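You operate a simulated robot arm through the tools that you are given. There is no shell and no other tool.

The job below is to be done with a simulated robot arm. You get a single attempt, and the scene is never put back.

## Task
Tighten the blue bolt's nut to 15 Nm on the nut runner.
Fine: holder switch on HOLD for the run, back to FREE once it stops; at most two presses of the start button; the bolt stays in the socket; the direction switch and the other bolts end as they began.

Only the result counts: the job must be done as asked and must still hold three seconds after the hand-in. Knocking over, shifting, dropping, spilling or breaking anything else fails it.

## Robot
A 6-joint arm with a fingered hand, fixed in place. Base frame: the origin is on the floor under the middle of its stand, x ahead of it, y to its left, z up; the work surface is at about z = 0.86. Units: m, degrees, N and s.
With the tool pointing down near the work surface it reaches from about 0.34 to 0.74 m from the base axis. Its first joint turns from -115.0 to 115.0 degrees. Payload 4 kg.
Tool frame: the origin (TCP) lies between the finger pads and is the grasp point; the fingertips stand 0.026 m ahead of it; z points along the fingers, y is the line along which they close. The gripper opens to 0.132 m; its body begins 0.073 m behind the TCP. The gripper is a hand of 4 fingers: y runs from the thumb to the fingers, the wrist lies at [0, 0, -0.239] in the tool frame, and closing takes about 1.5 s.
Orientation is that of the tool frame in the base frame, as a unit quaternion [w, x, y, z]. With the fingers straight down and closing along the base's y, the tool's x points along the base's -x, its y along +y and its z along -z.

## Interface
- The arm moves only by the tool nudge_tool. Its argument "targets" is a list of rows, each a list of 3 entries, a list of its own where there are three numbers: the opening in per cent of the stroke, from 0 (shut) to 100 (fully open), then the shift along the base's x, y, z in units of 250 mm (1.0 is 250 mm), then the turn, a rotation vector about the base's x, y, z in units of 90 degrees (1.0 is 90 degrees). In form: [[gripper, [x, y, z], [rx, ry, rz]], ...]. A call has 1 to 20 rows; each row is the pose to reach, as a shift and turn from the pose commanded when the call began. A call with a number of a shift or a turn outside -1 to 1 is refused whole. Rows are played at 5 a second. More than 0.05 m and 8.6 degrees between two rows, or a gripper value outside its range, and nothing of the call is played. Where a pose cannot be reached the arm comes as near as it can. A force on the tool above 40 N (or 10 N above the force at the start of the call, whichever is more), or a blocked arm, ends the call early, and 0.2 s more pass. Each finger travels about 0.153 m/s and halts on what it meets, pressing with about 25 N; the grip force reading is that of the motor and also rises with nothing between the fingers. The clock runs only during rows and for 0.2 s after the last one: add rows that repeat a pose to give the fingers time. It gives the time, the measured TCP pose, the force on the tool (base axes), the opening and the grip force at its end, in the units of the frame above (readings bear some noise), with the torque about the TCP (base axes, N m) and any sound that the robot's microphone picked up, and new pictures: "show" is both (left out), scene, wrist or none.
- Cameras (640 x 400 px; columns grow to the right, rows downward): "scene" is fixed at [0.2184, -0.5015, 1.5951]; the picture's right is [0.87, -0.49, 0.00], its down [-0.26, -0.47, -0.84] and it looks along [0.41, 0.73, -0.54] (base axes); focal length 374 px, centre (320, 200). "wrist" rides on the gripper at [0.068, 0.002, -0.097] in the tool frame; the picture's right is [-0.03, 1.00, 0.00], its down [-0.82, -0.02, -0.58] and it looks along [-0.58, -0.01, 0.82] (tool axes); focal length 270 px, centre (320, 200). There is no depth. A picture from a camera that has moved, and an enlarged one, comes with that camera's place and axes in the base frame and with its lens.
- slide_trunk(by): slides the trunk up (or, below 0, down) by that many m; the arm rides with it, the base frame stays. It gives what a move gives, with no picture.
- grasp_type(shape): the hand has 4 fingers and takes this shape, open, in about a second: jaw (thumb against the fingers, like two jaws); tri (thumb and two fingers); tip (a fingertip pinch); poke (one finger out to press); point (the index stretched); flat (the hand flat); cup (the hand cupped); fist (a fist). The gripper value then closes the fingers along that shape, each until it touches; the sizes above hold for jaw. It gives what a move gives, with no picture.
- inspect(camera, box): a new picture of the part [left, top, right, bottom] of that camera's present view, enlarged. The clock stands still meanwhile.
- close_job(): hands the job in; it is judged then, once.

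Places have to be worked out from the pictures, the camera data and where the tool is seen. Open the gripper and draw the arm clear of the work before you hand the job in, unless the task says otherwise.

The tools are called after "Request:" by a JSON object that holds its "method" and its "body". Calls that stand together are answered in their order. nudge_tool: Moves the arm, as the interface text tells. Its arguments: {"type":"object","properties":{"targets":{"type":"array"},"show":{"type":"string","enum":["both","scene","wrist","none"]}},"required":["targets"]} The other tools are called the same way: slide_trunk (by) moves the trunk up or down; grasp_type (shape) gives the hand a shape; inspect (camera, box) takes an enlarged picture of a part of a camera's view; close_job () hands the job in.

At the start:

```text
time: 0.0
eef_pos: [0.3503, 0.3327, 1.1557]
tcp_rot: [0.0, -0.001, 1.0, 0.0]
ft_force: [0.5, -0.3, -0.5]
torque: [0.02, -0.01, -0.01]
grip_width: 0.132
grasp_force: 0.0
shape: jaw
trunk travel left (down, up): [-0.9, 0.09]
```

scene: 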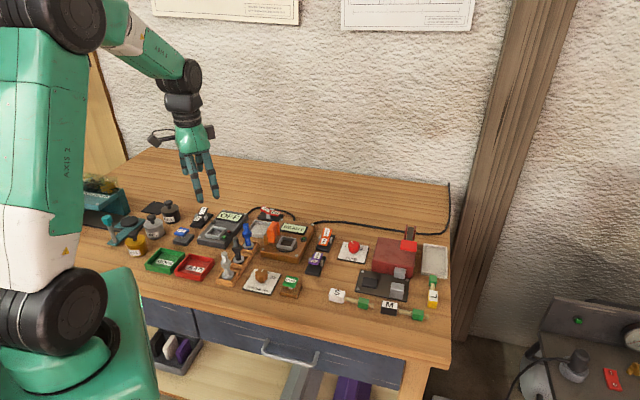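
wrist: 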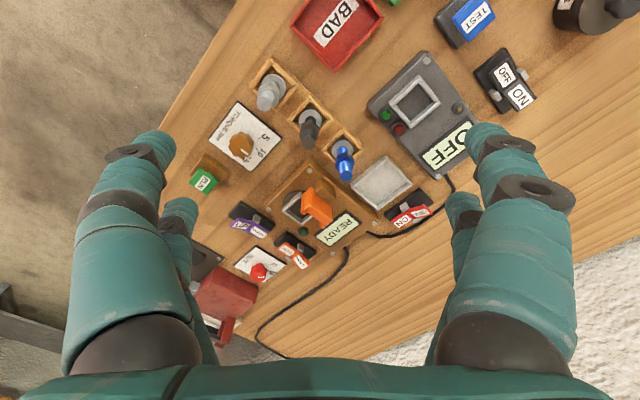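

I'll look closer at the work area in both cameras before moving.

Request:
{"method": "inspect", "body": {"camera": "scene", "box": [200, 190, 360, 300]}}

Request:
{"method": "inspect", "body": {"camera": "scene", "box": [310, 210, 470, 330]}}

Request:
{"method": "inspect", "body": {"camera": "scene", "box": [80, 180, 250, 290]}}

Request:
{"method": "inspect", "body": {"camera": "wrist", "box": [160, 50, 480, 290]}}

```text
3.64 times, centred on (280, 245) of scene
camera zoom: at [0.2184, -0.5015, 1.5951], right [0.87, -0.49, 0.0], down [-0.26, -0.47, -0.84], along [0.41, 0.73, -0.54], focal length 1360 px, centre (466, 36)
```

zoom: 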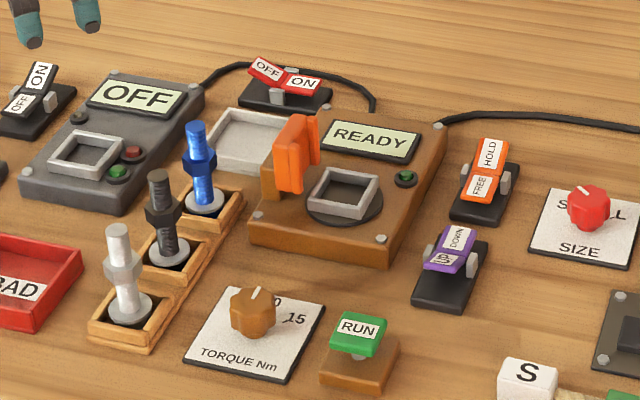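

```text
3.33 times, centred on (390, 270) of scene
camera zoom: at [0.2184, -0.5015, 1.5951], right [0.87, -0.49, 0.0], down [-0.26, -0.47, -0.84], along [0.41, 0.73, -0.54], focal length 1247 px, centre (87, -33)
```

zoom: 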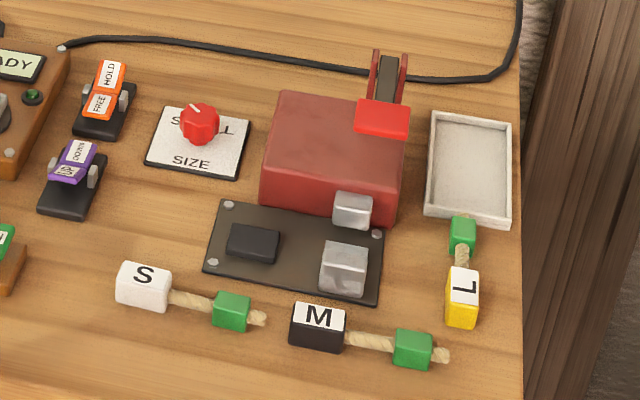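

```text
3.64 times, centred on (165, 235) of scene
camera zoom: at [0.2184, -0.5015, 1.5951], right [0.87, -0.49, 0.0], down [-0.26, -0.47, -0.84], along [0.41, 0.73, -0.54], focal length 1360 px, centre (884, 73)
```

zoom: 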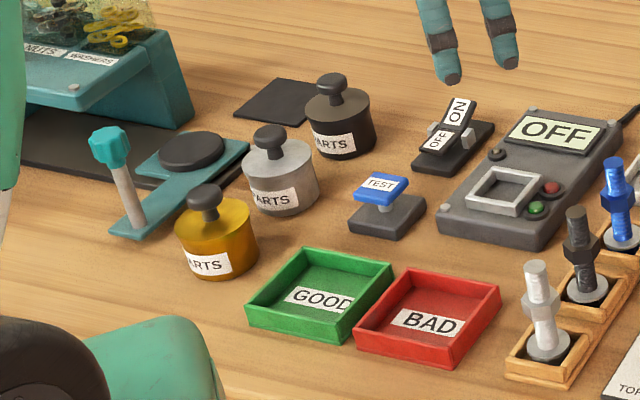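

```text
1.67 times, centred on (320, 170) of wrist
camera zoom: at [0.2821, 0.3349, 1.2538], right [0.03, 1.0, 0.0], down [0.82, -0.02, 0.58], along [0.58, -0.01, -0.82], focal length 450 px, centre (320, 250)
```

zoom: 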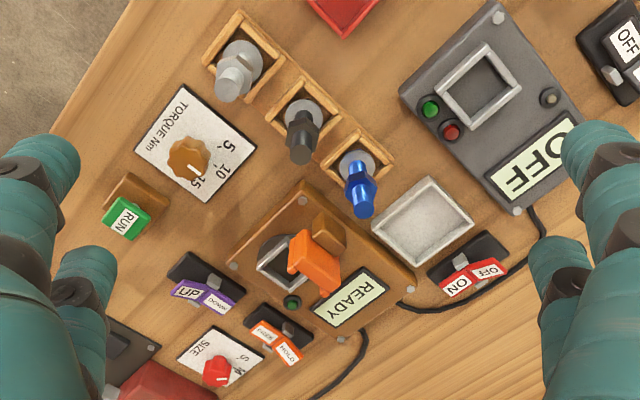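

Zooming in further to read the labels and the dial's positions.

Request:
{"method": "inspect", "body": {"camera": "scene", "box": [296, 220, 346, 280]}}

Request:
{"method": "inspect", "body": {"camera": "scene", "box": [240, 260, 305, 300]}}

Request:
{"method": "inspect", "body": {"camera": "wrist", "box": [200, 90, 300, 170]}}

Request:
{"method": "inspect", "body": {"camera": "wrist", "box": [220, 180, 370, 290]}}

Request:
{"method": "inspect", "body": {"camera": "scene", "box": [240, 200, 320, 260]}}

```text
6.67 times, centred on (321, 250) of scene
camera zoom: at [0.2184, -0.5015, 1.5951], right [0.87, -0.49, 0.0], down [-0.26, -0.47, -0.84], along [0.41, 0.73, -0.54], focal length 2493 px, centre (313, -133)
```

zoom: 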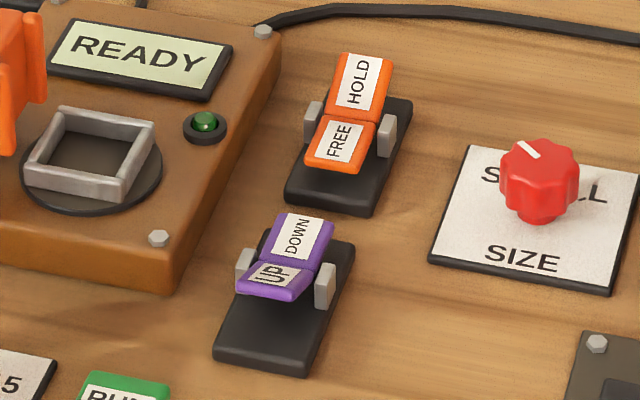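

```text
9.85 times, centred on (272, 280) of scene
camera zoom: at [0.2184, -0.5015, 1.5951], right [0.87, -0.49, 0.0], down [-0.26, -0.47, -0.84], along [0.41, 0.73, -0.54], focal length 3682 px, centre (788, -588)
```

zoom: 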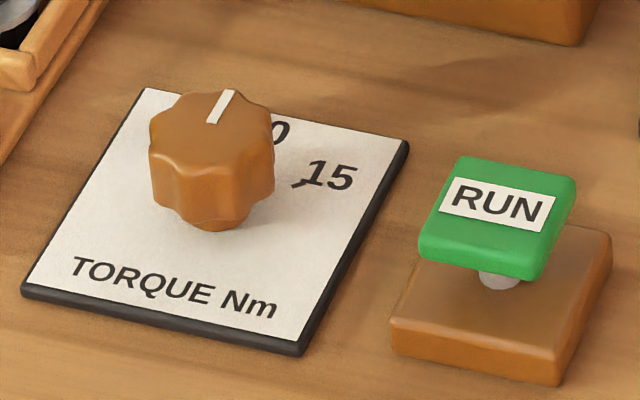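

```text
5.00 times, centred on (250, 130) of wrist
camera zoom: at [0.2821, 0.3349, 1.2538], right [0.03, 1.0, 0.0], down [0.82, -0.02, 0.58], along [0.58, -0.01, -0.82], focal length 1351 px, centre (670, 550)
```

zoom: 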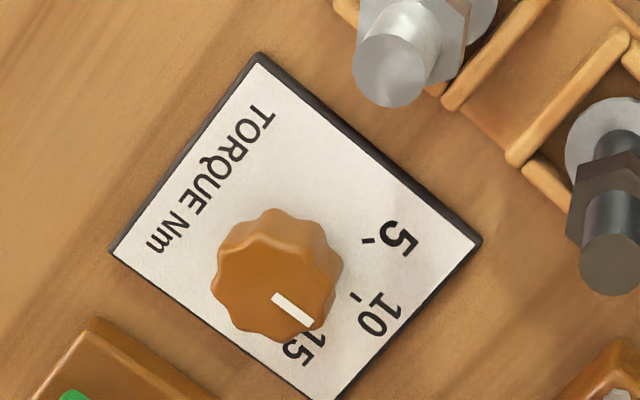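

```text
3.64 times, centred on (295, 235) of wrist
camera zoom: at [0.2821, 0.3349, 1.2538], right [0.03, 1.0, 0.0], down [0.82, -0.02, 0.58], along [0.58, -0.01, -0.82], focal length 983 px, centre (411, 73)
```

zoom: 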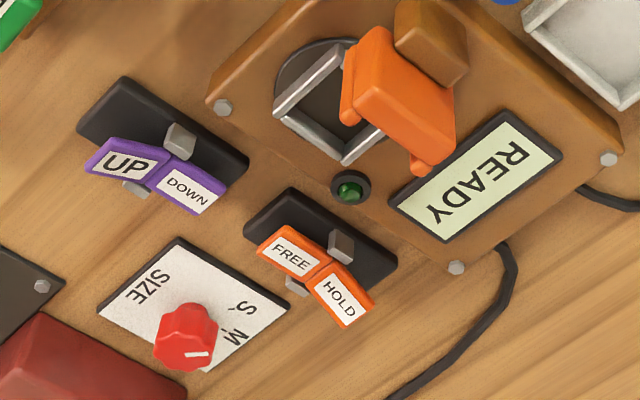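

```text
6.67 times, centred on (280, 230) of scene
camera zoom: at [0.2184, -0.5015, 1.5951], right [0.87, -0.49, 0.0], down [-0.26, -0.47, -0.84], along [0.41, 0.73, -0.54], focal length 2493 px, centre (587, 0)
```

zoom: 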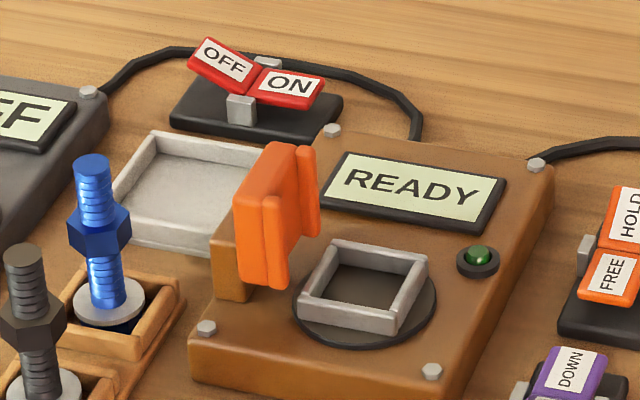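

The layout reads clearly: brown runner with READY display and green lamp, orange FREE/HOLD switch, purple UP/DOWN switch, brown torque dial and green RUN button. I'll bring the hand down and nearer the dial to read the pointer and switches more exactly.

Request:
{"method": "nudge_tool", "body": {"targets": [[100, [0, -0.12, -0.08], [0, 0, 0]], [100, [0, -0.24, -0.16], [0, 0, 0]], [100, [0, -0.36, -0.24], [0, 0, 0]], [100, [0, -0.44, -0.3], [0, 0, 0]], [100, [0, -0.44, -0.3], [0, 0, 0]]]}}

```text
time: 1.2
eef_pos: [0.3488, 0.2209, 1.0813]
tcp_rot: [0.0, 0.0, 1.0, 0.0]
ft_force: [0.2, 0.4, -0.7]
torque: [-0.02, 0.02, 0.01]
grip_width: 0.1318
grasp_force: 0.0
shape: jaw
trunk travel left (down, up): [-0.9, 0.09]
camera wrist: at [0.2808, 0.223, 1.18], right [0.03, 1.0, 0.0], down [0.82, -0.02, 0.58], along [0.58, -0.01, -0.82], focal length 270 px, centre (320, 200)
```

scene: 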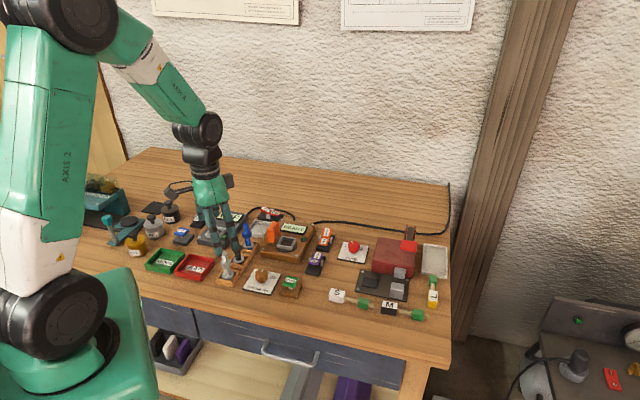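
wrist: 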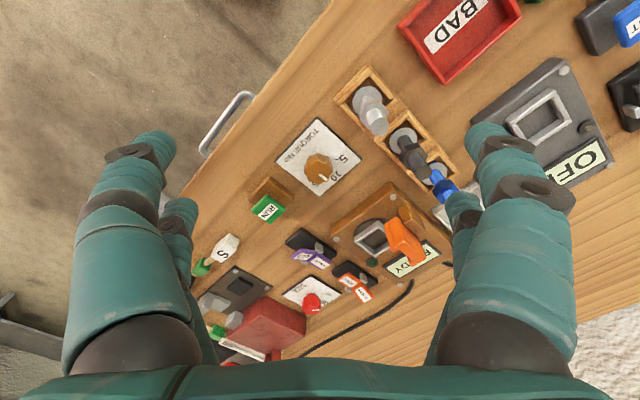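

The dial sits just above the image centre now; I'll enlarge it, the purple/orange switches and the bolts.

Request:
{"method": "inspect", "body": {"camera": "wrist", "box": [270, 110, 370, 200]}}

Request:
{"method": "inspect", "body": {"camera": "wrist", "box": [270, 190, 400, 320]}}

Request:
{"method": "inspect", "body": {"camera": "wrist", "box": [330, 60, 480, 200]}}

Request:
{"method": "inspect", "body": {"camera": "scene", "box": [160, 170, 300, 290]}}

```text
4.44 times, centred on (320, 155) of wrist
camera zoom: at [0.2808, 0.223, 1.18], right [0.03, 1.0, 0.0], down [0.82, -0.02, 0.58], along [0.58, -0.01, -0.82], focal length 1201 px, centre (320, 400)
```

zoom: 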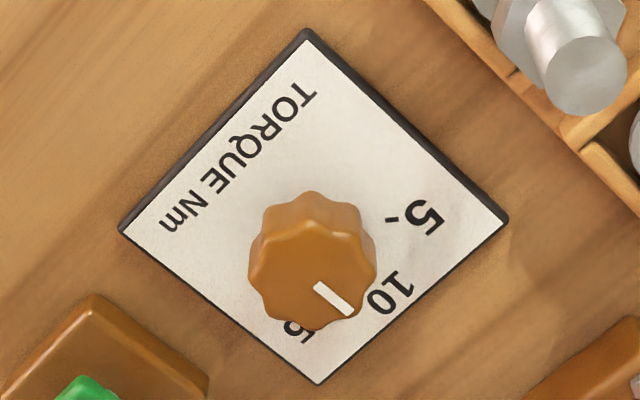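

```text
3.08 times, centred on (335, 255) of wrist
camera zoom: at [0.2808, 0.223, 1.18], right [0.03, 1.0, 0.0], down [0.82, -0.02, 0.58], along [0.58, -0.01, -0.82], focal length 832 px, centre (274, 31)
```

zoom: 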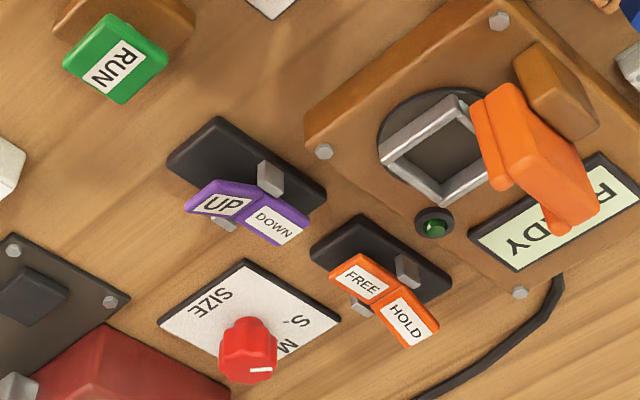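

```text
2.86 times, centred on (405, 130) of wrist
camera zoom: at [0.2808, 0.223, 1.18], right [0.03, 1.0, 0.0], down [0.82, -0.02, 0.58], along [0.58, -0.01, -0.82], focal length 772 px, centre (77, 400)
```

zoom: 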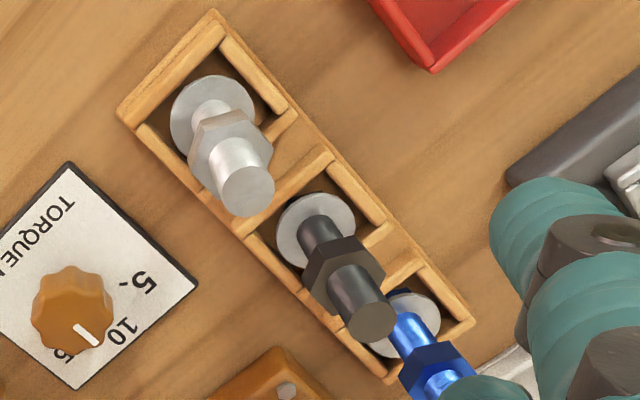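

```text
3.33 times, centred on (230, 230) of scene
camera zoom: at [0.2184, -0.5015, 1.5951], right [0.87, -0.49, 0.0], down [-0.26, -0.47, -0.84], along [0.41, 0.73, -0.54], focal length 1247 px, centre (620, 100)
```

zoom: 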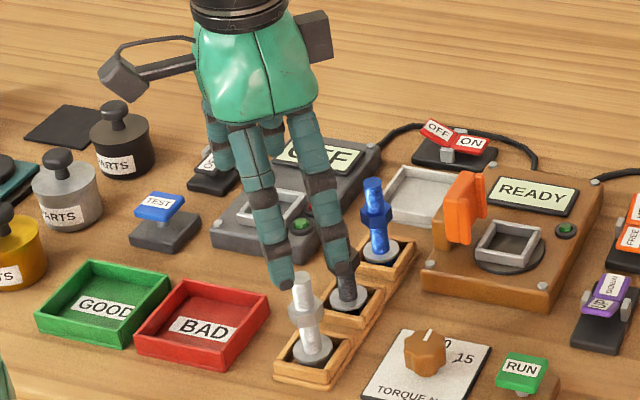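

The pointer lies at about 10 (in line with the 10 tick), so it must turn about 45° clockwise to 15; DOWN is pressed on the purple switch and FREE on the orange. I'll raise a little and try the hand shapes to see their geometry before touching anything.

Request:
{"method": "nudge_tool", "body": {"targets": [[100, [0, 0, 0.2], [0, 0, 0]], [100, [0, 0, 0.2], [0, 0, 0]]], "show": "none"}}

Request:
{"method": "grasp_type", "body": {"shape": "tip"}}

Request:
{"method": "inspect", "body": {"camera": "wrist", "box": [0, 0, 640, 400]}}

Request:
{"method": "inspect", "body": {"camera": "scene", "box": [150, 130, 310, 260]}}

Request:
{"method": "grasp_type", "body": {"shape": "tri"}}

Request:
{"method": "inspect", "body": {"camera": "wrist", "box": [0, 0, 640, 400]}}

Request:
{"method": "inspect", "body": {"camera": "scene", "box": [150, 130, 310, 260]}}

Request:
{"method": "grasp_type", "body": {"shape": "poke"}}

Request:
{"method": "inspect", "body": {"camera": "wrist", "box": [0, 0, 640, 400]}}

Request:
{"method": "inspect", "body": {"camera": "scene", "box": [150, 130, 310, 260]}}

```text
time: 1.8
eef_pos: [0.3521, 0.226, 1.1296]
tcp_rot: [0.0, 0.0, 1.0, 0.0]
ft_force: [-0.1, 0.1, -0.4]
torque: [-0.03, 0.0, 0.0]
grip_width: 0.1321
grasp_force: 0.1
shape: jaw
trunk travel left (down, up): [-0.9, 0.09]
```

```text
time: 2.7
eef_pos: [0.3497, 0.2247, 1.1299]
tcp_rot: [0.0, 0.0, 1.0, 0.0]
ft_force: [0.6, 0.1, 0.1]
torque: [0.0, -0.01, -0.01]
grip_width: 0.132
grasp_force: 0.0
shape: tip
trunk travel left (down, up): [-0.9, 0.09]
```

```text
1.00 times, centred on (320, 200) of wrist (not enlarged: the box is as wide or as high as the picture)
camera zoom: at [0.2821, 0.2261, 1.228], right [0.03, 1.0, 0.0], down [0.82, -0.02, 0.58], along [0.58, -0.01, -0.82], focal length 270 px, centre (320, 200)
```

zoom: 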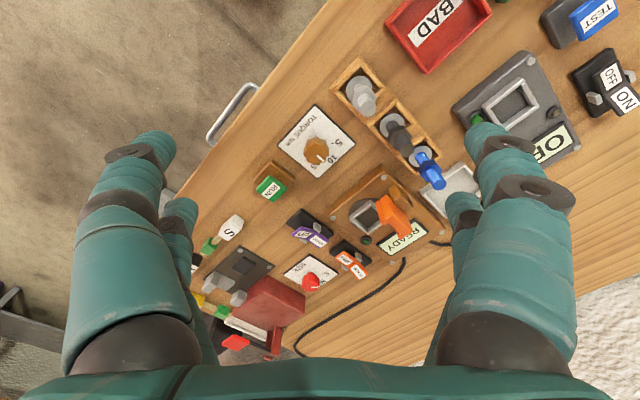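

```text
3.08 times, centred on (230, 195) of scene
camera zoom: at [0.2184, -0.5015, 1.5951], right [0.87, -0.49, 0.0], down [-0.26, -0.47, -0.84], along [0.41, 0.73, -0.54], focal length 1151 px, centre (597, 215)
```

zoom: 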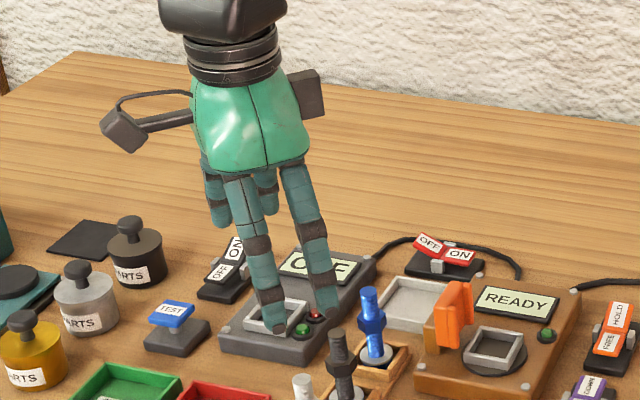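

```text
time: 3.6
eef_pos: [0.3504, 0.2247, 1.1296]
tcp_rot: [0.0, 0.001, 1.0, 0.0]
ft_force: [-0.1, -0.3, 0.1]
torque: [0.01, 0.04, -0.05]
grip_width: 0.1318
grasp_force: 0.1
shape: tri
trunk travel left (down, up): [-0.9, 0.09]
```

```text
1.00 times, centred on (320, 200) of wrist (not enlarged: the box is as wide or as high as the picture)
camera zoom: at [0.2822, 0.2261, 1.2279], right [0.03, 1.0, 0.0], down [0.82, -0.02, 0.58], along [0.58, -0.01, -0.82], focal length 270 px, centre (320, 200)
```

zoom: 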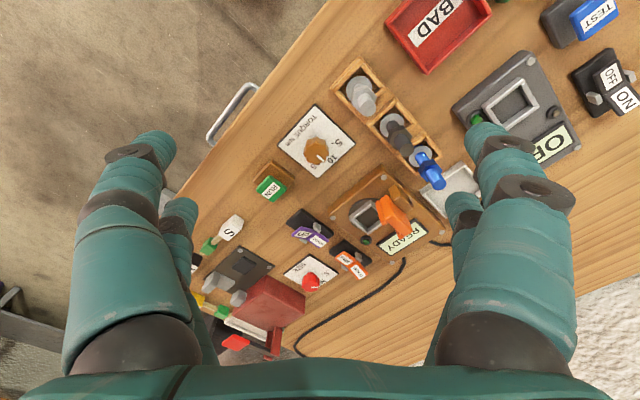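

```text
3.08 times, centred on (230, 195) of scene
camera zoom: at [0.2184, -0.5015, 1.5951], right [0.87, -0.49, 0.0], down [-0.26, -0.47, -0.84], along [0.41, 0.73, -0.54], focal length 1151 px, centre (597, 215)
```

zoom: 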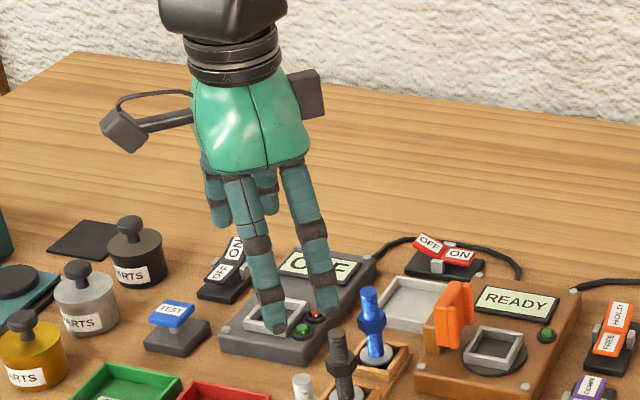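

```text
time: 4.5
eef_pos: [0.3502, 0.2244, 1.1298]
tcp_rot: [-0.001, 0.001, 1.0, 0.0]
ft_force: [0.9, -1.0, -0.8]
torque: [0.0, 0.04, 0.0]
grip_width: 0.0
grasp_force: 0.0
shape: poke
trunk travel left (down, up): [-0.9, 0.09]
```

```text
1.00 times, centred on (320, 200) of wrist (not enlarged: the box is as wide or as high as the picture)
camera zoom: at [0.2822, 0.2261, 1.2279], right [0.03, 1.0, 0.0], down [0.82, -0.02, 0.58], along [0.58, -0.01, -0.82], focal length 270 px, centre (320, 200)
```

zoom: 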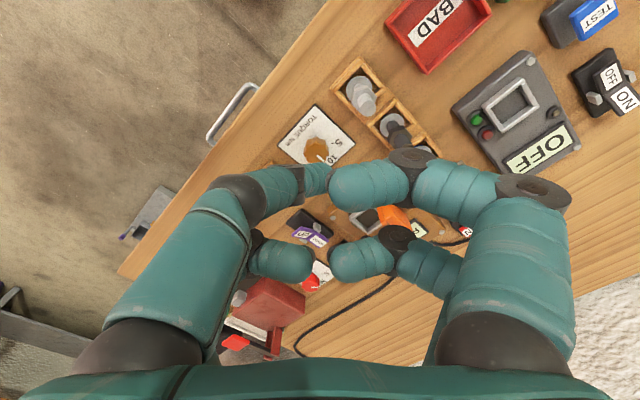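

```text
3.08 times, centred on (230, 195) of scene
camera zoom: at [0.2184, -0.5015, 1.5951], right [0.87, -0.49, 0.0], down [-0.26, -0.47, -0.84], along [0.41, 0.73, -0.54], focal length 1151 px, centre (597, 215)
```

zoom: 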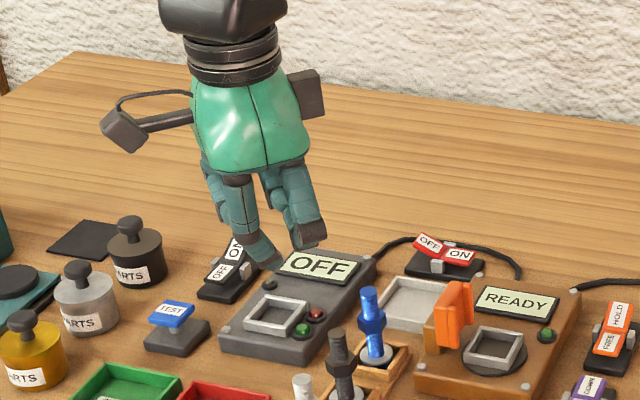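

In poke the fingers curl in near the TCP; I'll enlarge to see which finger stands out and also compare the "point" shape.

Request:
{"method": "inspect", "body": {"camera": "wrist", "box": [200, 120, 480, 320]}}

Request:
{"method": "inspect", "body": {"camera": "scene", "box": [180, 150, 260, 210]}}

Request:
{"method": "grasp_type", "body": {"shape": "point"}}

Request:
{"method": "inspect", "body": {"camera": "wrist", "box": [0, 0, 640, 400]}}

Request:
{"method": "inspect", "body": {"camera": "scene", "box": [180, 150, 260, 230]}}

```text
2.00 times, centred on (340, 220) of wrist
camera zoom: at [0.2822, 0.2261, 1.2279], right [0.03, 1.0, 0.0], down [0.82, -0.02, 0.58], along [0.58, -0.01, -0.82], focal length 541 px, centre (280, 160)
```

zoom: 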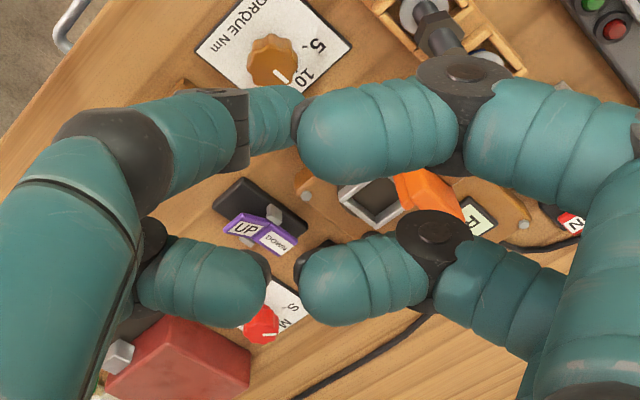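

```text
6.67 times, centred on (220, 180) of scene
camera zoom: at [0.2184, -0.5015, 1.5951], right [0.87, -0.49, 0.0], down [-0.26, -0.47, -0.84], along [0.41, 0.73, -0.54], focal length 2493 px, centre (987, 333)
```

zoom: 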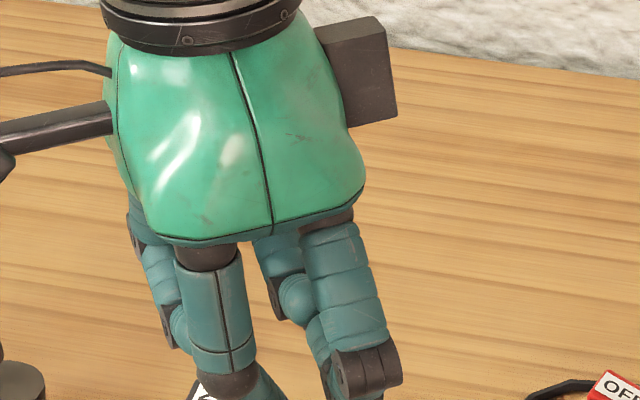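

```text
time: 5.4
eef_pos: [0.3512, 0.2254, 1.1301]
tcp_rot: [0.0, 0.0, 1.0, 0.001]
ft_force: [0.0, 0.3, 0.0]
torque: [-0.02, 0.05, -0.01]
grip_width: 0.0
grasp_force: 0.0
shape: point
trunk travel left (down, up): [-0.9, 0.09]
```

```text
1.00 times, centred on (320, 200) of wrist (not enlarged: the box is as wide or as high as the picture)
camera zoom: at [0.2822, 0.2261, 1.2279], right [0.03, 1.0, 0.0], down [0.82, -0.02, 0.58], along [0.58, -0.01, -0.82], focal length 270 px, centre (320, 200)
```

zoom: 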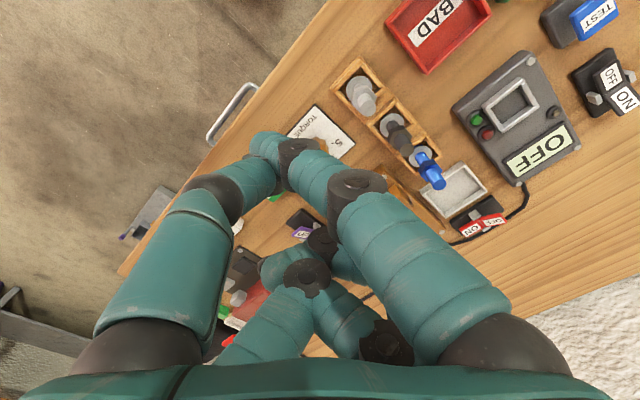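

```text
5.00 times, centred on (220, 190) of scene
camera zoom: at [0.2184, -0.5015, 1.5951], right [0.87, -0.49, 0.0], down [-0.26, -0.47, -0.84], along [0.41, 0.73, -0.54], focal length 1870 px, centre (820, 250)
```

zoom: 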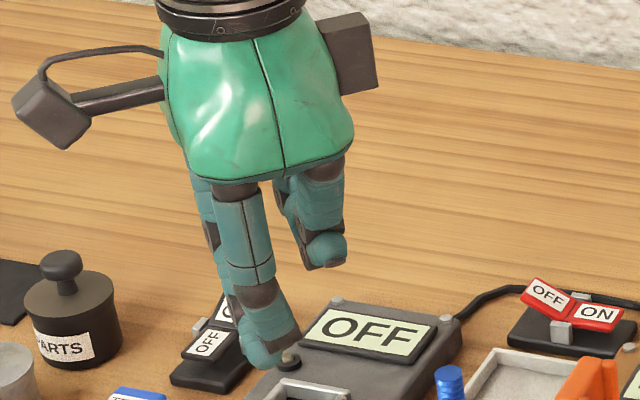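

I'll look at the closed "tip" and closed "jaw" geometries too, since those are what I'd use for the knob and bolt.

Request:
{"method": "grasp_type", "body": {"shape": "tip"}}

Request:
{"method": "nudge_tool", "body": {"targets": [[0, [0, 0, 0], [0, 0, 0]], [0, [0, 0, 0], [0, 0, 0]], [0, [0, 0, 0], [0, 0, 0]], [0, [0, 0, 0], [0, 0, 0]], [0, [0, 0, 0], [0, 0, 0]], [0, [0, 0, 0], [0, 0, 0]], [0, [0, 0, 0], [0, 0, 0]], [0, [0, 0, 0], [0, 0, 0]]]}}

Request:
{"method": "inspect", "body": {"camera": "scene", "box": [180, 150, 260, 230]}}

Request:
{"method": "inspect", "body": {"camera": "wrist", "box": [200, 120, 480, 320]}}

```text
time: 6.3
eef_pos: [0.3492, 0.2253, 1.1299]
tcp_rot: [0.0, 0.0, 1.0, 0.0]
ft_force: [0.4, 0.1, 0.7]
torque: [-0.01, -0.02, -0.04]
grip_width: 0.1321
grasp_force: 0.1
shape: tip
trunk travel left (down, up): [-0.9, 0.09]
```

```text
time: 8.1
eef_pos: [0.35, 0.2251, 1.13]
tcp_rot: [0.0, 0.0, 1.0, 0.0]
ft_force: [-0.5, 0.4, -1.0]
torque: [-0.01, 0.04, 0.04]
grip_width: 0.0
grasp_force: 25.0
shape: tip
trunk travel left (down, up): [-0.9, 0.09]
camera wrist: at [0.2822, 0.2261, 1.2279], right [0.03, 1.0, 0.0], down [0.82, -0.02, 0.58], along [0.58, -0.01, -0.82], focal length 270 px, centre (320, 200)
```

scene: 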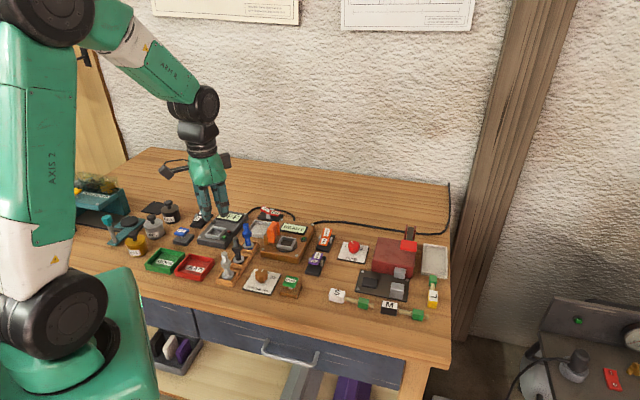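
wrist: 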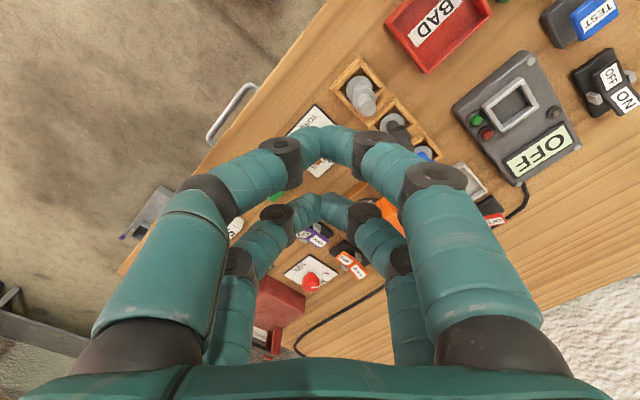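

```text
5.00 times, centred on (220, 190) of scene
camera zoom: at [0.2184, -0.5015, 1.5951], right [0.87, -0.49, 0.0], down [-0.26, -0.47, -0.84], along [0.41, 0.73, -0.54], focal length 1870 px, centre (820, 250)
```

zoom: 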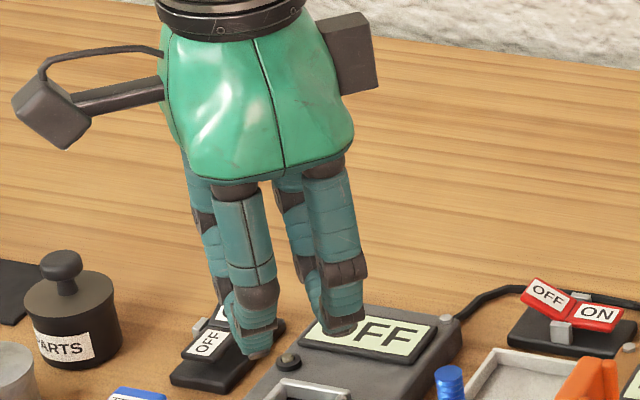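

```text
2.00 times, centred on (340, 220) of wrist
camera zoom: at [0.2822, 0.2261, 1.2279], right [0.03, 1.0, 0.0], down [0.82, -0.02, 0.58], along [0.58, -0.01, -0.82], focal length 541 px, centre (280, 160)
```

zoom: 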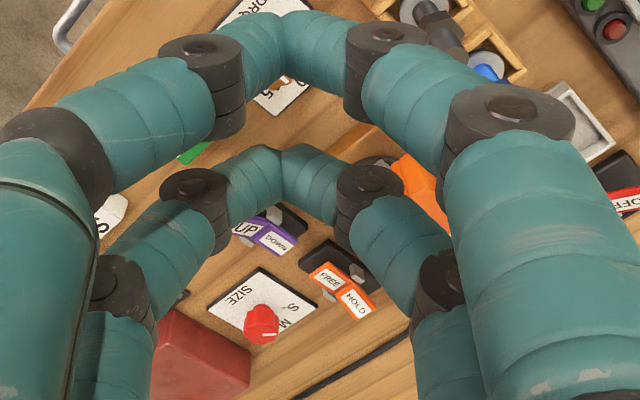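

Tip-closed has two finger pairs about 36 mm apart along tool x. I'll check jaw and tri when closed, then poke's exact tip.

Request:
{"method": "grasp_type", "body": {"shape": "tri"}}

Request:
{"method": "nudge_tool", "body": {"targets": [[0, [0, 0, 0], [0, 0, 0]], [0, [0, 0, 0], [0, 0, 0]], [0, [0, 0, 0], [0, 0, 0]], [0, [0, 0, 0], [0, 0, 0]], [0, [0, 0, 0], [0, 0, 0]], [0, [0, 0, 0], [0, 0, 0]], [0, [0, 0, 0], [0, 0, 0]], [0, [0, 0, 0], [0, 0, 0]]], "show": "wrist"}}

Request:
{"method": "inspect", "body": {"camera": "scene", "box": [180, 150, 260, 230]}}

Request:
{"method": "grasp_type", "body": {"shape": "jaw"}}

Request:
{"method": "nudge_tool", "body": {"targets": [[0, [0, 0, 0], [0, 0, 0]], [0, [0, 0, 0], [0, 0, 0]], [0, [0, 0, 0], [0, 0, 0]], [0, [0, 0, 0], [0, 0, 0]], [0, [0, 0, 0], [0, 0, 0]], [0, [0, 0, 0], [0, 0, 0]], [0, [0, 0, 0], [0, 0, 0]], [0, [0, 0, 0], [0, 0, 0]]], "show": "wrist"}}

Request:
{"method": "inspect", "body": {"camera": "scene", "box": [180, 150, 260, 230]}}

```text
time: 9.0
eef_pos: [0.3495, 0.2253, 1.1301]
tcp_rot: [-0.001, 0.0, 1.0, 0.0]
ft_force: [-0.1, -0.2, -0.5]
torque: [0.0, 0.01, 0.04]
grip_width: 0.132
grasp_force: 0.0
shape: tri
trunk travel left (down, up): [-0.9, 0.09]
```

```text
time: 10.8
eef_pos: [0.3501, 0.2245, 1.13]
tcp_rot: [0.0, 0.0, 1.0, 0.001]
ft_force: [-0.2, 0.3, -0.1]
torque: [0.01, 0.01, -0.02]
grip_width: 0.0
grasp_force: 25.2
shape: tri
trunk travel left (down, up): [-0.9, 0.09]
camera wrist: at [0.2822, 0.2261, 1.2279], right [0.03, 1.0, 0.0], down [0.82, -0.02, 0.58], along [0.58, -0.01, -0.82], focal length 270 px, centre (320, 200)
```

wrist: 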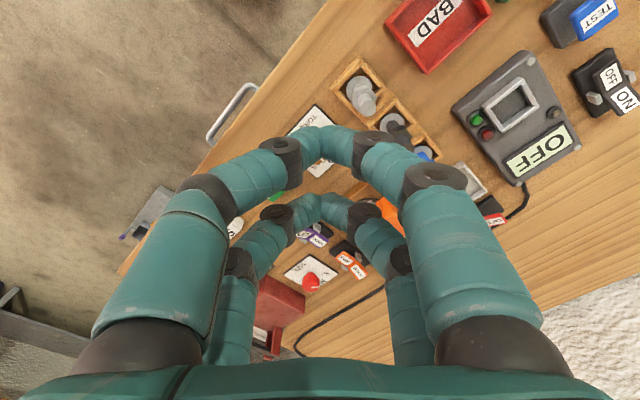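

```text
5.00 times, centred on (220, 190) of scene
camera zoom: at [0.2184, -0.5015, 1.5951], right [0.87, -0.49, 0.0], down [-0.26, -0.47, -0.84], along [0.41, 0.73, -0.54], focal length 1870 px, centre (820, 250)
```

zoom: 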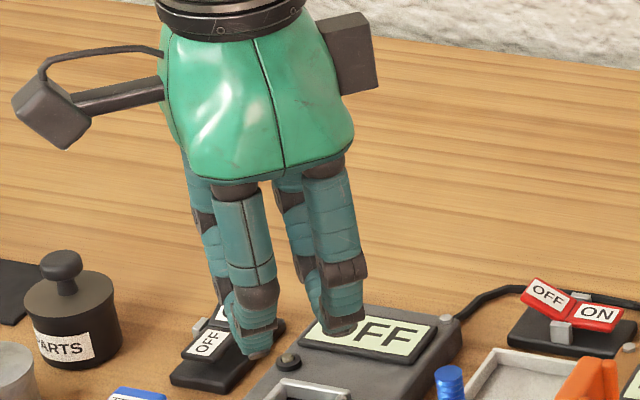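

```text
time: 11.7
eef_pos: [0.3502, 0.2246, 1.1296]
tcp_rot: [0.0, 0.0, 1.0, 0.0]
ft_force: [-0.3, 0.2, -0.4]
torque: [-0.02, 0.0, 0.03]
grip_width: 0.132
grasp_force: 0.1
shape: jaw
trunk travel left (down, up): [-0.9, 0.09]
```

```text
time: 13.5
eef_pos: [0.3494, 0.2241, 1.1302]
tcp_rot: [-0.001, -0.001, 1.0, 0.0]
ft_force: [0.2, -0.8, 0.0]
torque: [0.02, 0.04, 0.0]
grip_width: 0.0
grasp_force: 25.2
shape: jaw
trunk travel left (down, up): [-0.9, 0.09]
camera wrist: at [0.2822, 0.2261, 1.2279], right [0.03, 1.0, 0.0], down [0.82, -0.02, 0.58], along [0.58, -0.01, -0.82], focal length 270 px, centre (320, 200)
```

wrist: 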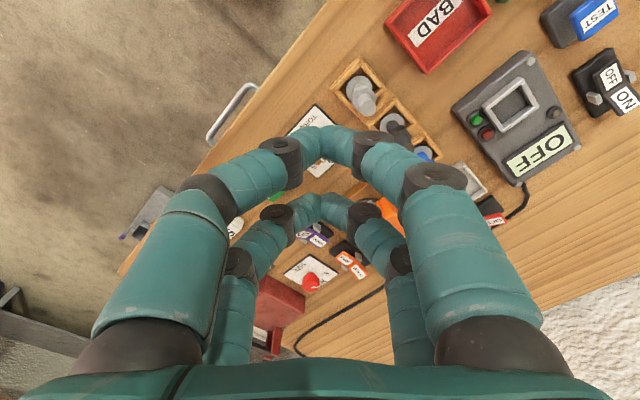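

```text
5.00 times, centred on (220, 190) of scene
camera zoom: at [0.2184, -0.5015, 1.5951], right [0.87, -0.49, 0.0], down [-0.26, -0.47, -0.84], along [0.41, 0.73, -0.54], focal length 1870 px, centre (820, 250)
```

zoom: 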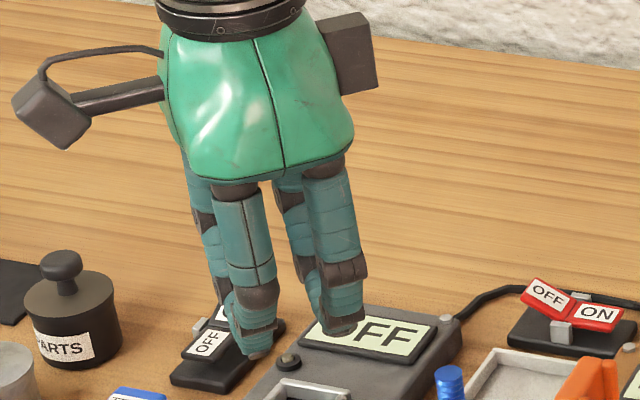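

Jaw, tri and tip all close as two fingertip pairs; so I'll use jaw for caging the knob and nut. Now I look at poke again with a tighter zoom to locate the pressing tip relative to the TCP.

Request:
{"method": "grasp_type", "body": {"shape": "poke"}}

Request:
{"method": "inspect", "body": {"camera": "scene", "box": [185, 165, 265, 235]}}

Request:
{"method": "nudge_tool", "body": {"targets": [[0, [0, 0, 0], [0, 0, 0]], [0, [0, 0, 0], [0, 0, 0]], [0, [0, 0, 0], [0, 0, 0]], [0, [0, 0, 0], [0, 0, 0]]], "show": "wrist"}}

Request:
{"method": "inspect", "body": {"camera": "scene", "box": [185, 165, 265, 235]}}

```text
time: 14.4
eef_pos: [0.3497, 0.2249, 1.1291]
tcp_rot: [0.001, 0.0, 1.0, 0.0]
ft_force: [-0.8, -0.4, -0.1]
torque: [0.04, 0.01, 0.01]
grip_width: 0.0
grasp_force: 0.1
shape: poke
trunk travel left (down, up): [-0.9, 0.09]
```

```text
5.71 times, centred on (225, 200) of scene
camera zoom: at [0.2184, -0.5015, 1.5951], right [0.87, -0.49, 0.0], down [-0.26, -0.47, -0.84], along [0.41, 0.73, -0.54], focal length 2137 px, centre (863, 200)
```

zoom: 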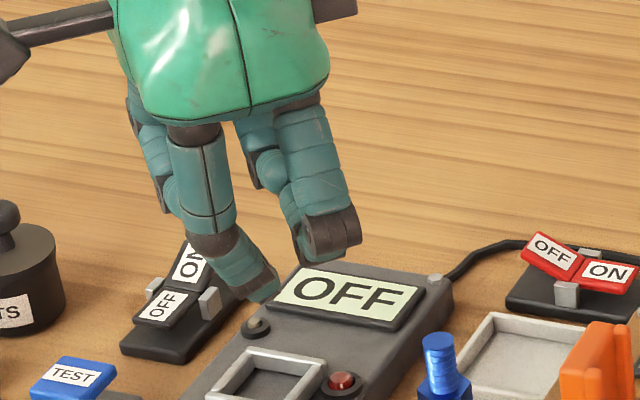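

```text
time: 15.4
eef_pos: [0.3514, 0.2247, 1.1291]
tcp_rot: [0.0, 0.0, 1.0, 0.0]
ft_force: [0.1, -0.2, 0.2]
torque: [0.01, 0.01, -0.02]
grip_width: 0.0
grasp_force: 24.4
shape: jaw
trunk travel left (down, up): [-0.9, 0.09]
camera wrist: at [0.2822, 0.2261, 1.2279], right [0.03, 1.0, 0.0], down [0.82, -0.02, 0.58], along [0.58, -0.01, -0.82], focal length 270 px, centre (320, 200)
```

wrist: 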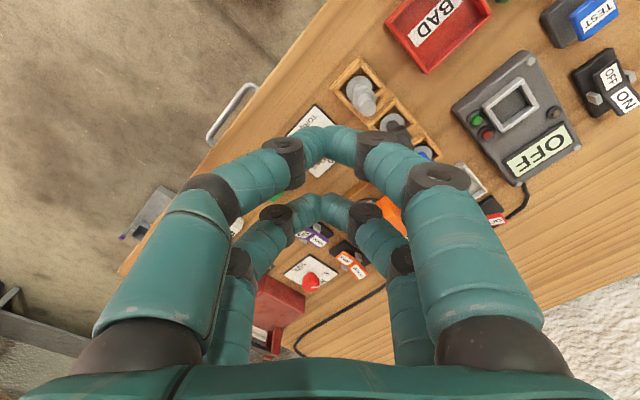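

```text
5.71 times, centred on (225, 200) of scene
camera zoom: at [0.2184, -0.5015, 1.5951], right [0.87, -0.49, 0.0], down [-0.26, -0.47, -0.84], along [0.41, 0.73, -0.54], focal length 2137 px, centre (863, 200)
```

zoom: 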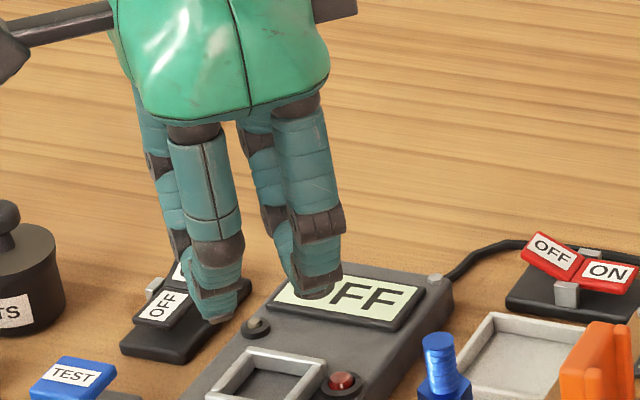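

A nudge with gripper 0 dropped poke back to jaw; I'll test whether poke persists with gripper 100.

Request:
{"method": "grasp_type", "body": {"shape": "poke"}}

Request:
{"method": "nudge_tool", "body": {"targets": [[100, [0, 0, 0], [0, 0, 0]], [100, [0, 0, 0], [0, 0, 0]], [100, [0, 0, 0], [0, 0, 0]], [100, [0, 0, 0], [0, 0, 0]]], "show": "wrist"}}

Request:
{"method": "inspect", "body": {"camera": "scene", "box": [185, 165, 265, 235]}}

```text
time: 16.3
eef_pos: [0.3502, 0.2241, 1.1299]
tcp_rot: [0.0, 0.0, 1.0, 0.0]
ft_force: [-1.8, 0.6, 0.7]
torque: [0.01, 0.0, -0.01]
grip_width: 0.0
grasp_force: 0.0
shape: poke
trunk travel left (down, up): [-0.9, 0.09]
```

```text
time: 17.3
eef_pos: [0.3507, 0.2243, 1.1294]
tcp_rot: [0.0, 0.0, 1.0, 0.0]
ft_force: [0.7, -0.4, 0.8]
torque: [-0.01, 0.0, 0.01]
grip_width: 0.0001
grasp_force: 0.0
shape: poke
trunk travel left (down, up): [-0.9, 0.09]
camera wrist: at [0.2822, 0.2261, 1.2279], right [0.03, 1.0, 0.0], down [0.82, -0.02, 0.58], along [0.58, -0.01, -0.82], focal length 270 px, centre (320, 200)
```

wrist: 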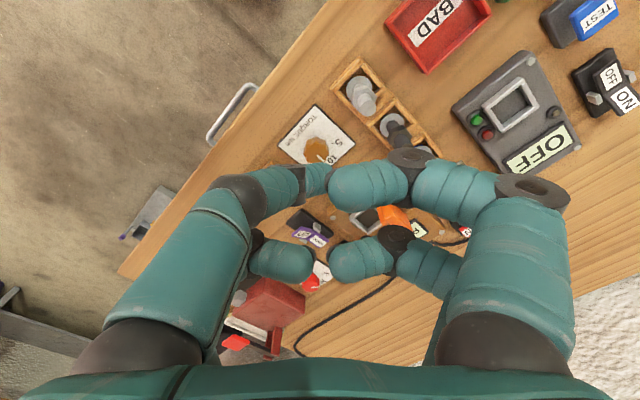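

```text
5.71 times, centred on (225, 200) of scene
camera zoom: at [0.2184, -0.5015, 1.5951], right [0.87, -0.49, 0.0], down [-0.26, -0.47, -0.84], along [0.41, 0.73, -0.54], focal length 2137 px, centre (863, 200)
```

zoom: 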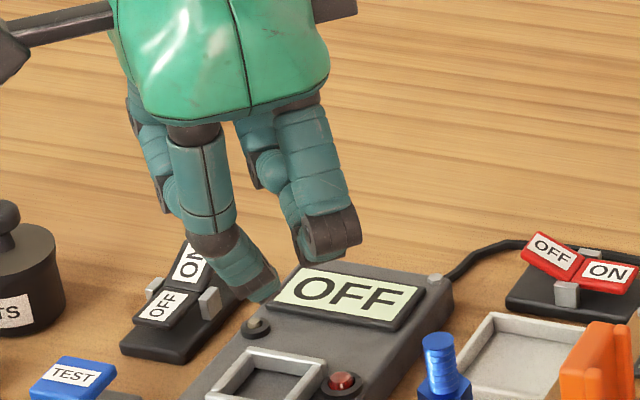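

Poke persists with gripper 100, and its tip lies essentially on the TCP axis about 25 mm ahead. Now the dial: knob centre I judge at (0.440, 0.218), so I switch to jaw, part-open, and move above it with the hand yawed −30° (keeping fingers away from RUN and the bolts).

Request:
{"method": "grasp_type", "body": {"shape": "jaw"}}

Request:
{"method": "nudge_tool", "body": {"targets": [[45, [0.09, -0.006, -0.1], [0, 0, -0.0833]], [45, [0.18, -0.012, -0.2], [0, 0, -0.1667]], [45, [0.27, -0.018, -0.3], [0, 0, -0.25]], [45, [0.359, -0.025, -0.4], [0, 0, -0.3333]], [45, [0.359, -0.025, -0.52], [0, 0, -0.3333]], [45, [0.359, -0.025, -0.52], [0, 0, -0.3333]]]}}

Request:
{"method": "inspect", "body": {"camera": "wrist", "box": [220, 60, 420, 220]}}

Request:
{"method": "inspect", "body": {"camera": "scene", "box": [210, 200, 320, 300]}}

```text
time: 18.2
eef_pos: [0.35, 0.2243, 1.1276]
tcp_rot: [0.0, 0.0, 1.0, 0.0]
ft_force: [0.0, 0.4, 0.3]
torque: [0.01, 0.02, -0.01]
grip_width: 0.1319
grasp_force: 0.0
shape: jaw
trunk travel left (down, up): [-0.9, 0.09]
```

```text
time: 19.6
eef_pos: [0.4393, 0.2199, 1.0015]
tcp_rot: [0.0, 0.259, 0.966, 0.0]
ft_force: [-0.4, 0.4, 0.7]
torque: [-0.02, 0.01, 0.01]
grip_width: 0.0596
grasp_force: 0.1
shape: jaw
trunk travel left (down, up): [-0.9, 0.09]
camera wrist: at [0.3809, 0.2553, 1.1], right [0.52, 0.85, 0.0], down [0.7, -0.43, 0.58], along [0.49, -0.3, -0.82], focal length 270 px, centre (320, 200)
```

scene: 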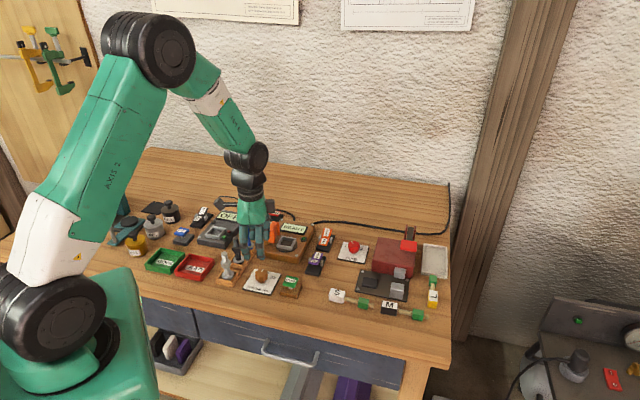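
wrist: 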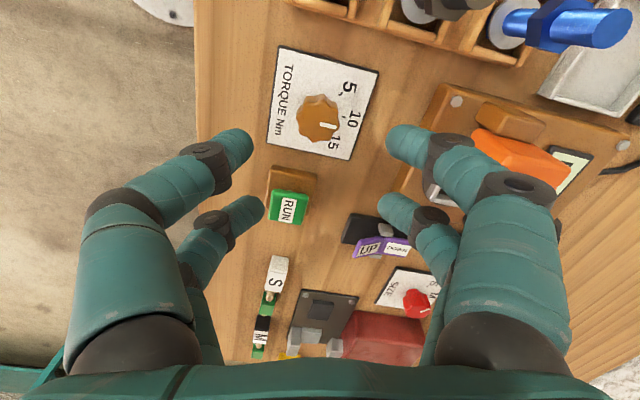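

```text
2.50 times, centred on (320, 140) of wrist
camera zoom: at [0.3809, 0.2553, 1.1], right [0.52, 0.85, 0.0], down [0.7, -0.43, 0.58], along [0.49, -0.3, -0.82], focal length 676 px, centre (320, 350)
```

zoom: 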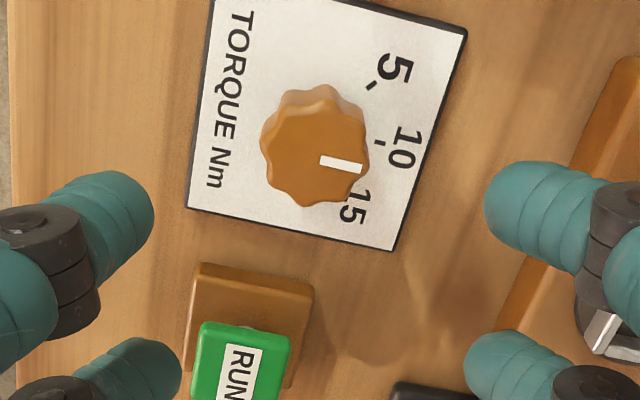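

```text
4.00 times, centred on (265, 250) of scene
camera zoom: at [0.2184, -0.5015, 1.5951], right [0.87, -0.49, 0.0], down [-0.26, -0.47, -0.84], along [0.41, 0.73, -0.54], focal length 1496 px, centre (540, 0)
```

zoom: 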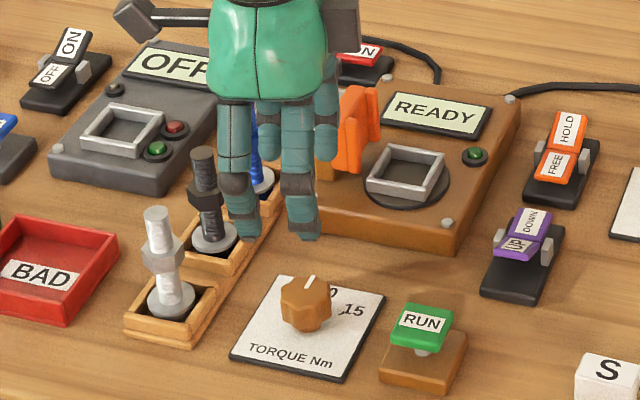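

Knob centre refined to about (0.442, 0.218) with the pointer at ~46° (the 10 mark). I lower so the fingertips straddle the knob just above the plate and look before closing.

Request:
{"method": "nudge_tool", "body": {"targets": [[45, [0.008, 0, -0.15], [0, 0, 0]], [45, [0.008, 0, -0.3], [0, 0, 0]], [45, [0.008, 0, -0.388], [0, 0, 0]], [45, [0.008, 0, -0.388], [0, 0, 0]]]}}

Request:
{"method": "inspect", "body": {"camera": "scene", "box": [220, 210, 320, 300]}}

Request:
{"method": "inspect", "body": {"camera": "wrist", "box": [220, 80, 420, 240]}}

```text
time: 20.6
eef_pos: [0.4433, 0.2167, 0.9076]
tcp_rot: [0.0, 0.259, 0.966, 0.0]
ft_force: [0.6, 0.1, 0.9]
torque: [-0.01, -0.02, 0.01]
grip_width: 0.0598
grasp_force: 0.1
shape: jaw
trunk travel left (down, up): [-0.9, 0.09]
camera wrist: at [0.3842, 0.253, 1.0048], right [0.52, 0.85, 0.0], down [0.7, -0.43, 0.58], along [0.49, -0.3, -0.82], focal length 270 px, centre (320, 200)
```

scene: 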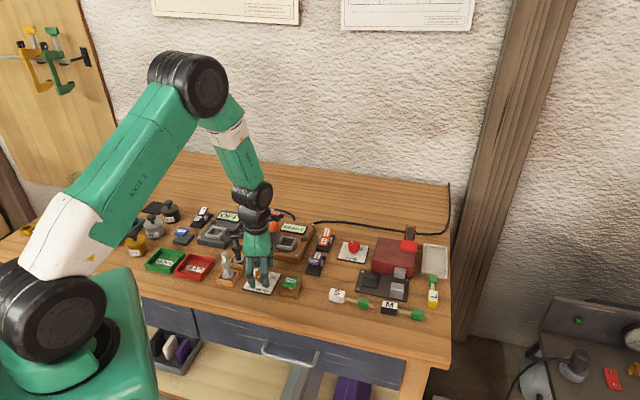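
wrist: 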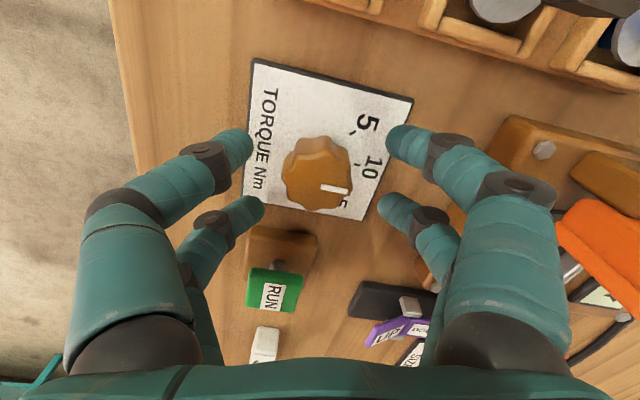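

```text
4.44 times, centred on (270, 255) of scene
camera zoom: at [0.2184, -0.5015, 1.5951], right [0.87, -0.49, 0.0], down [-0.26, -0.47, -0.84], along [0.41, 0.73, -0.54], focal length 1662 px, centre (542, -44)
```

zoom: 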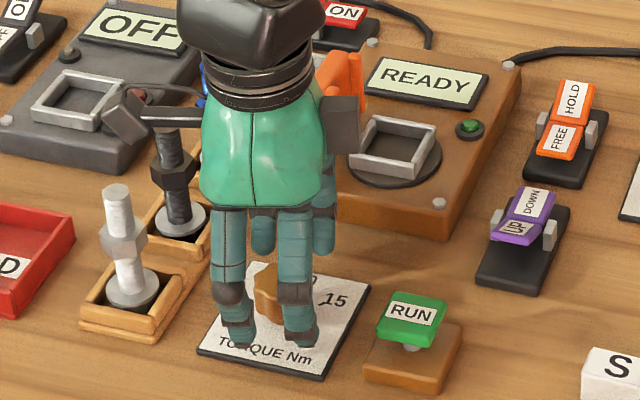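

```text
2.50 times, centred on (320, 160) of wrist
camera zoom: at [0.3842, 0.253, 1.0048], right [0.52, 0.85, 0.0], down [0.7, -0.43, 0.58], along [0.49, -0.3, -0.82], focal length 676 px, centre (320, 300)
```

zoom: 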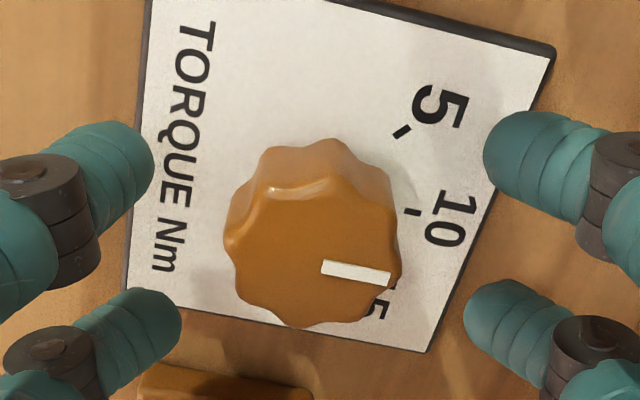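

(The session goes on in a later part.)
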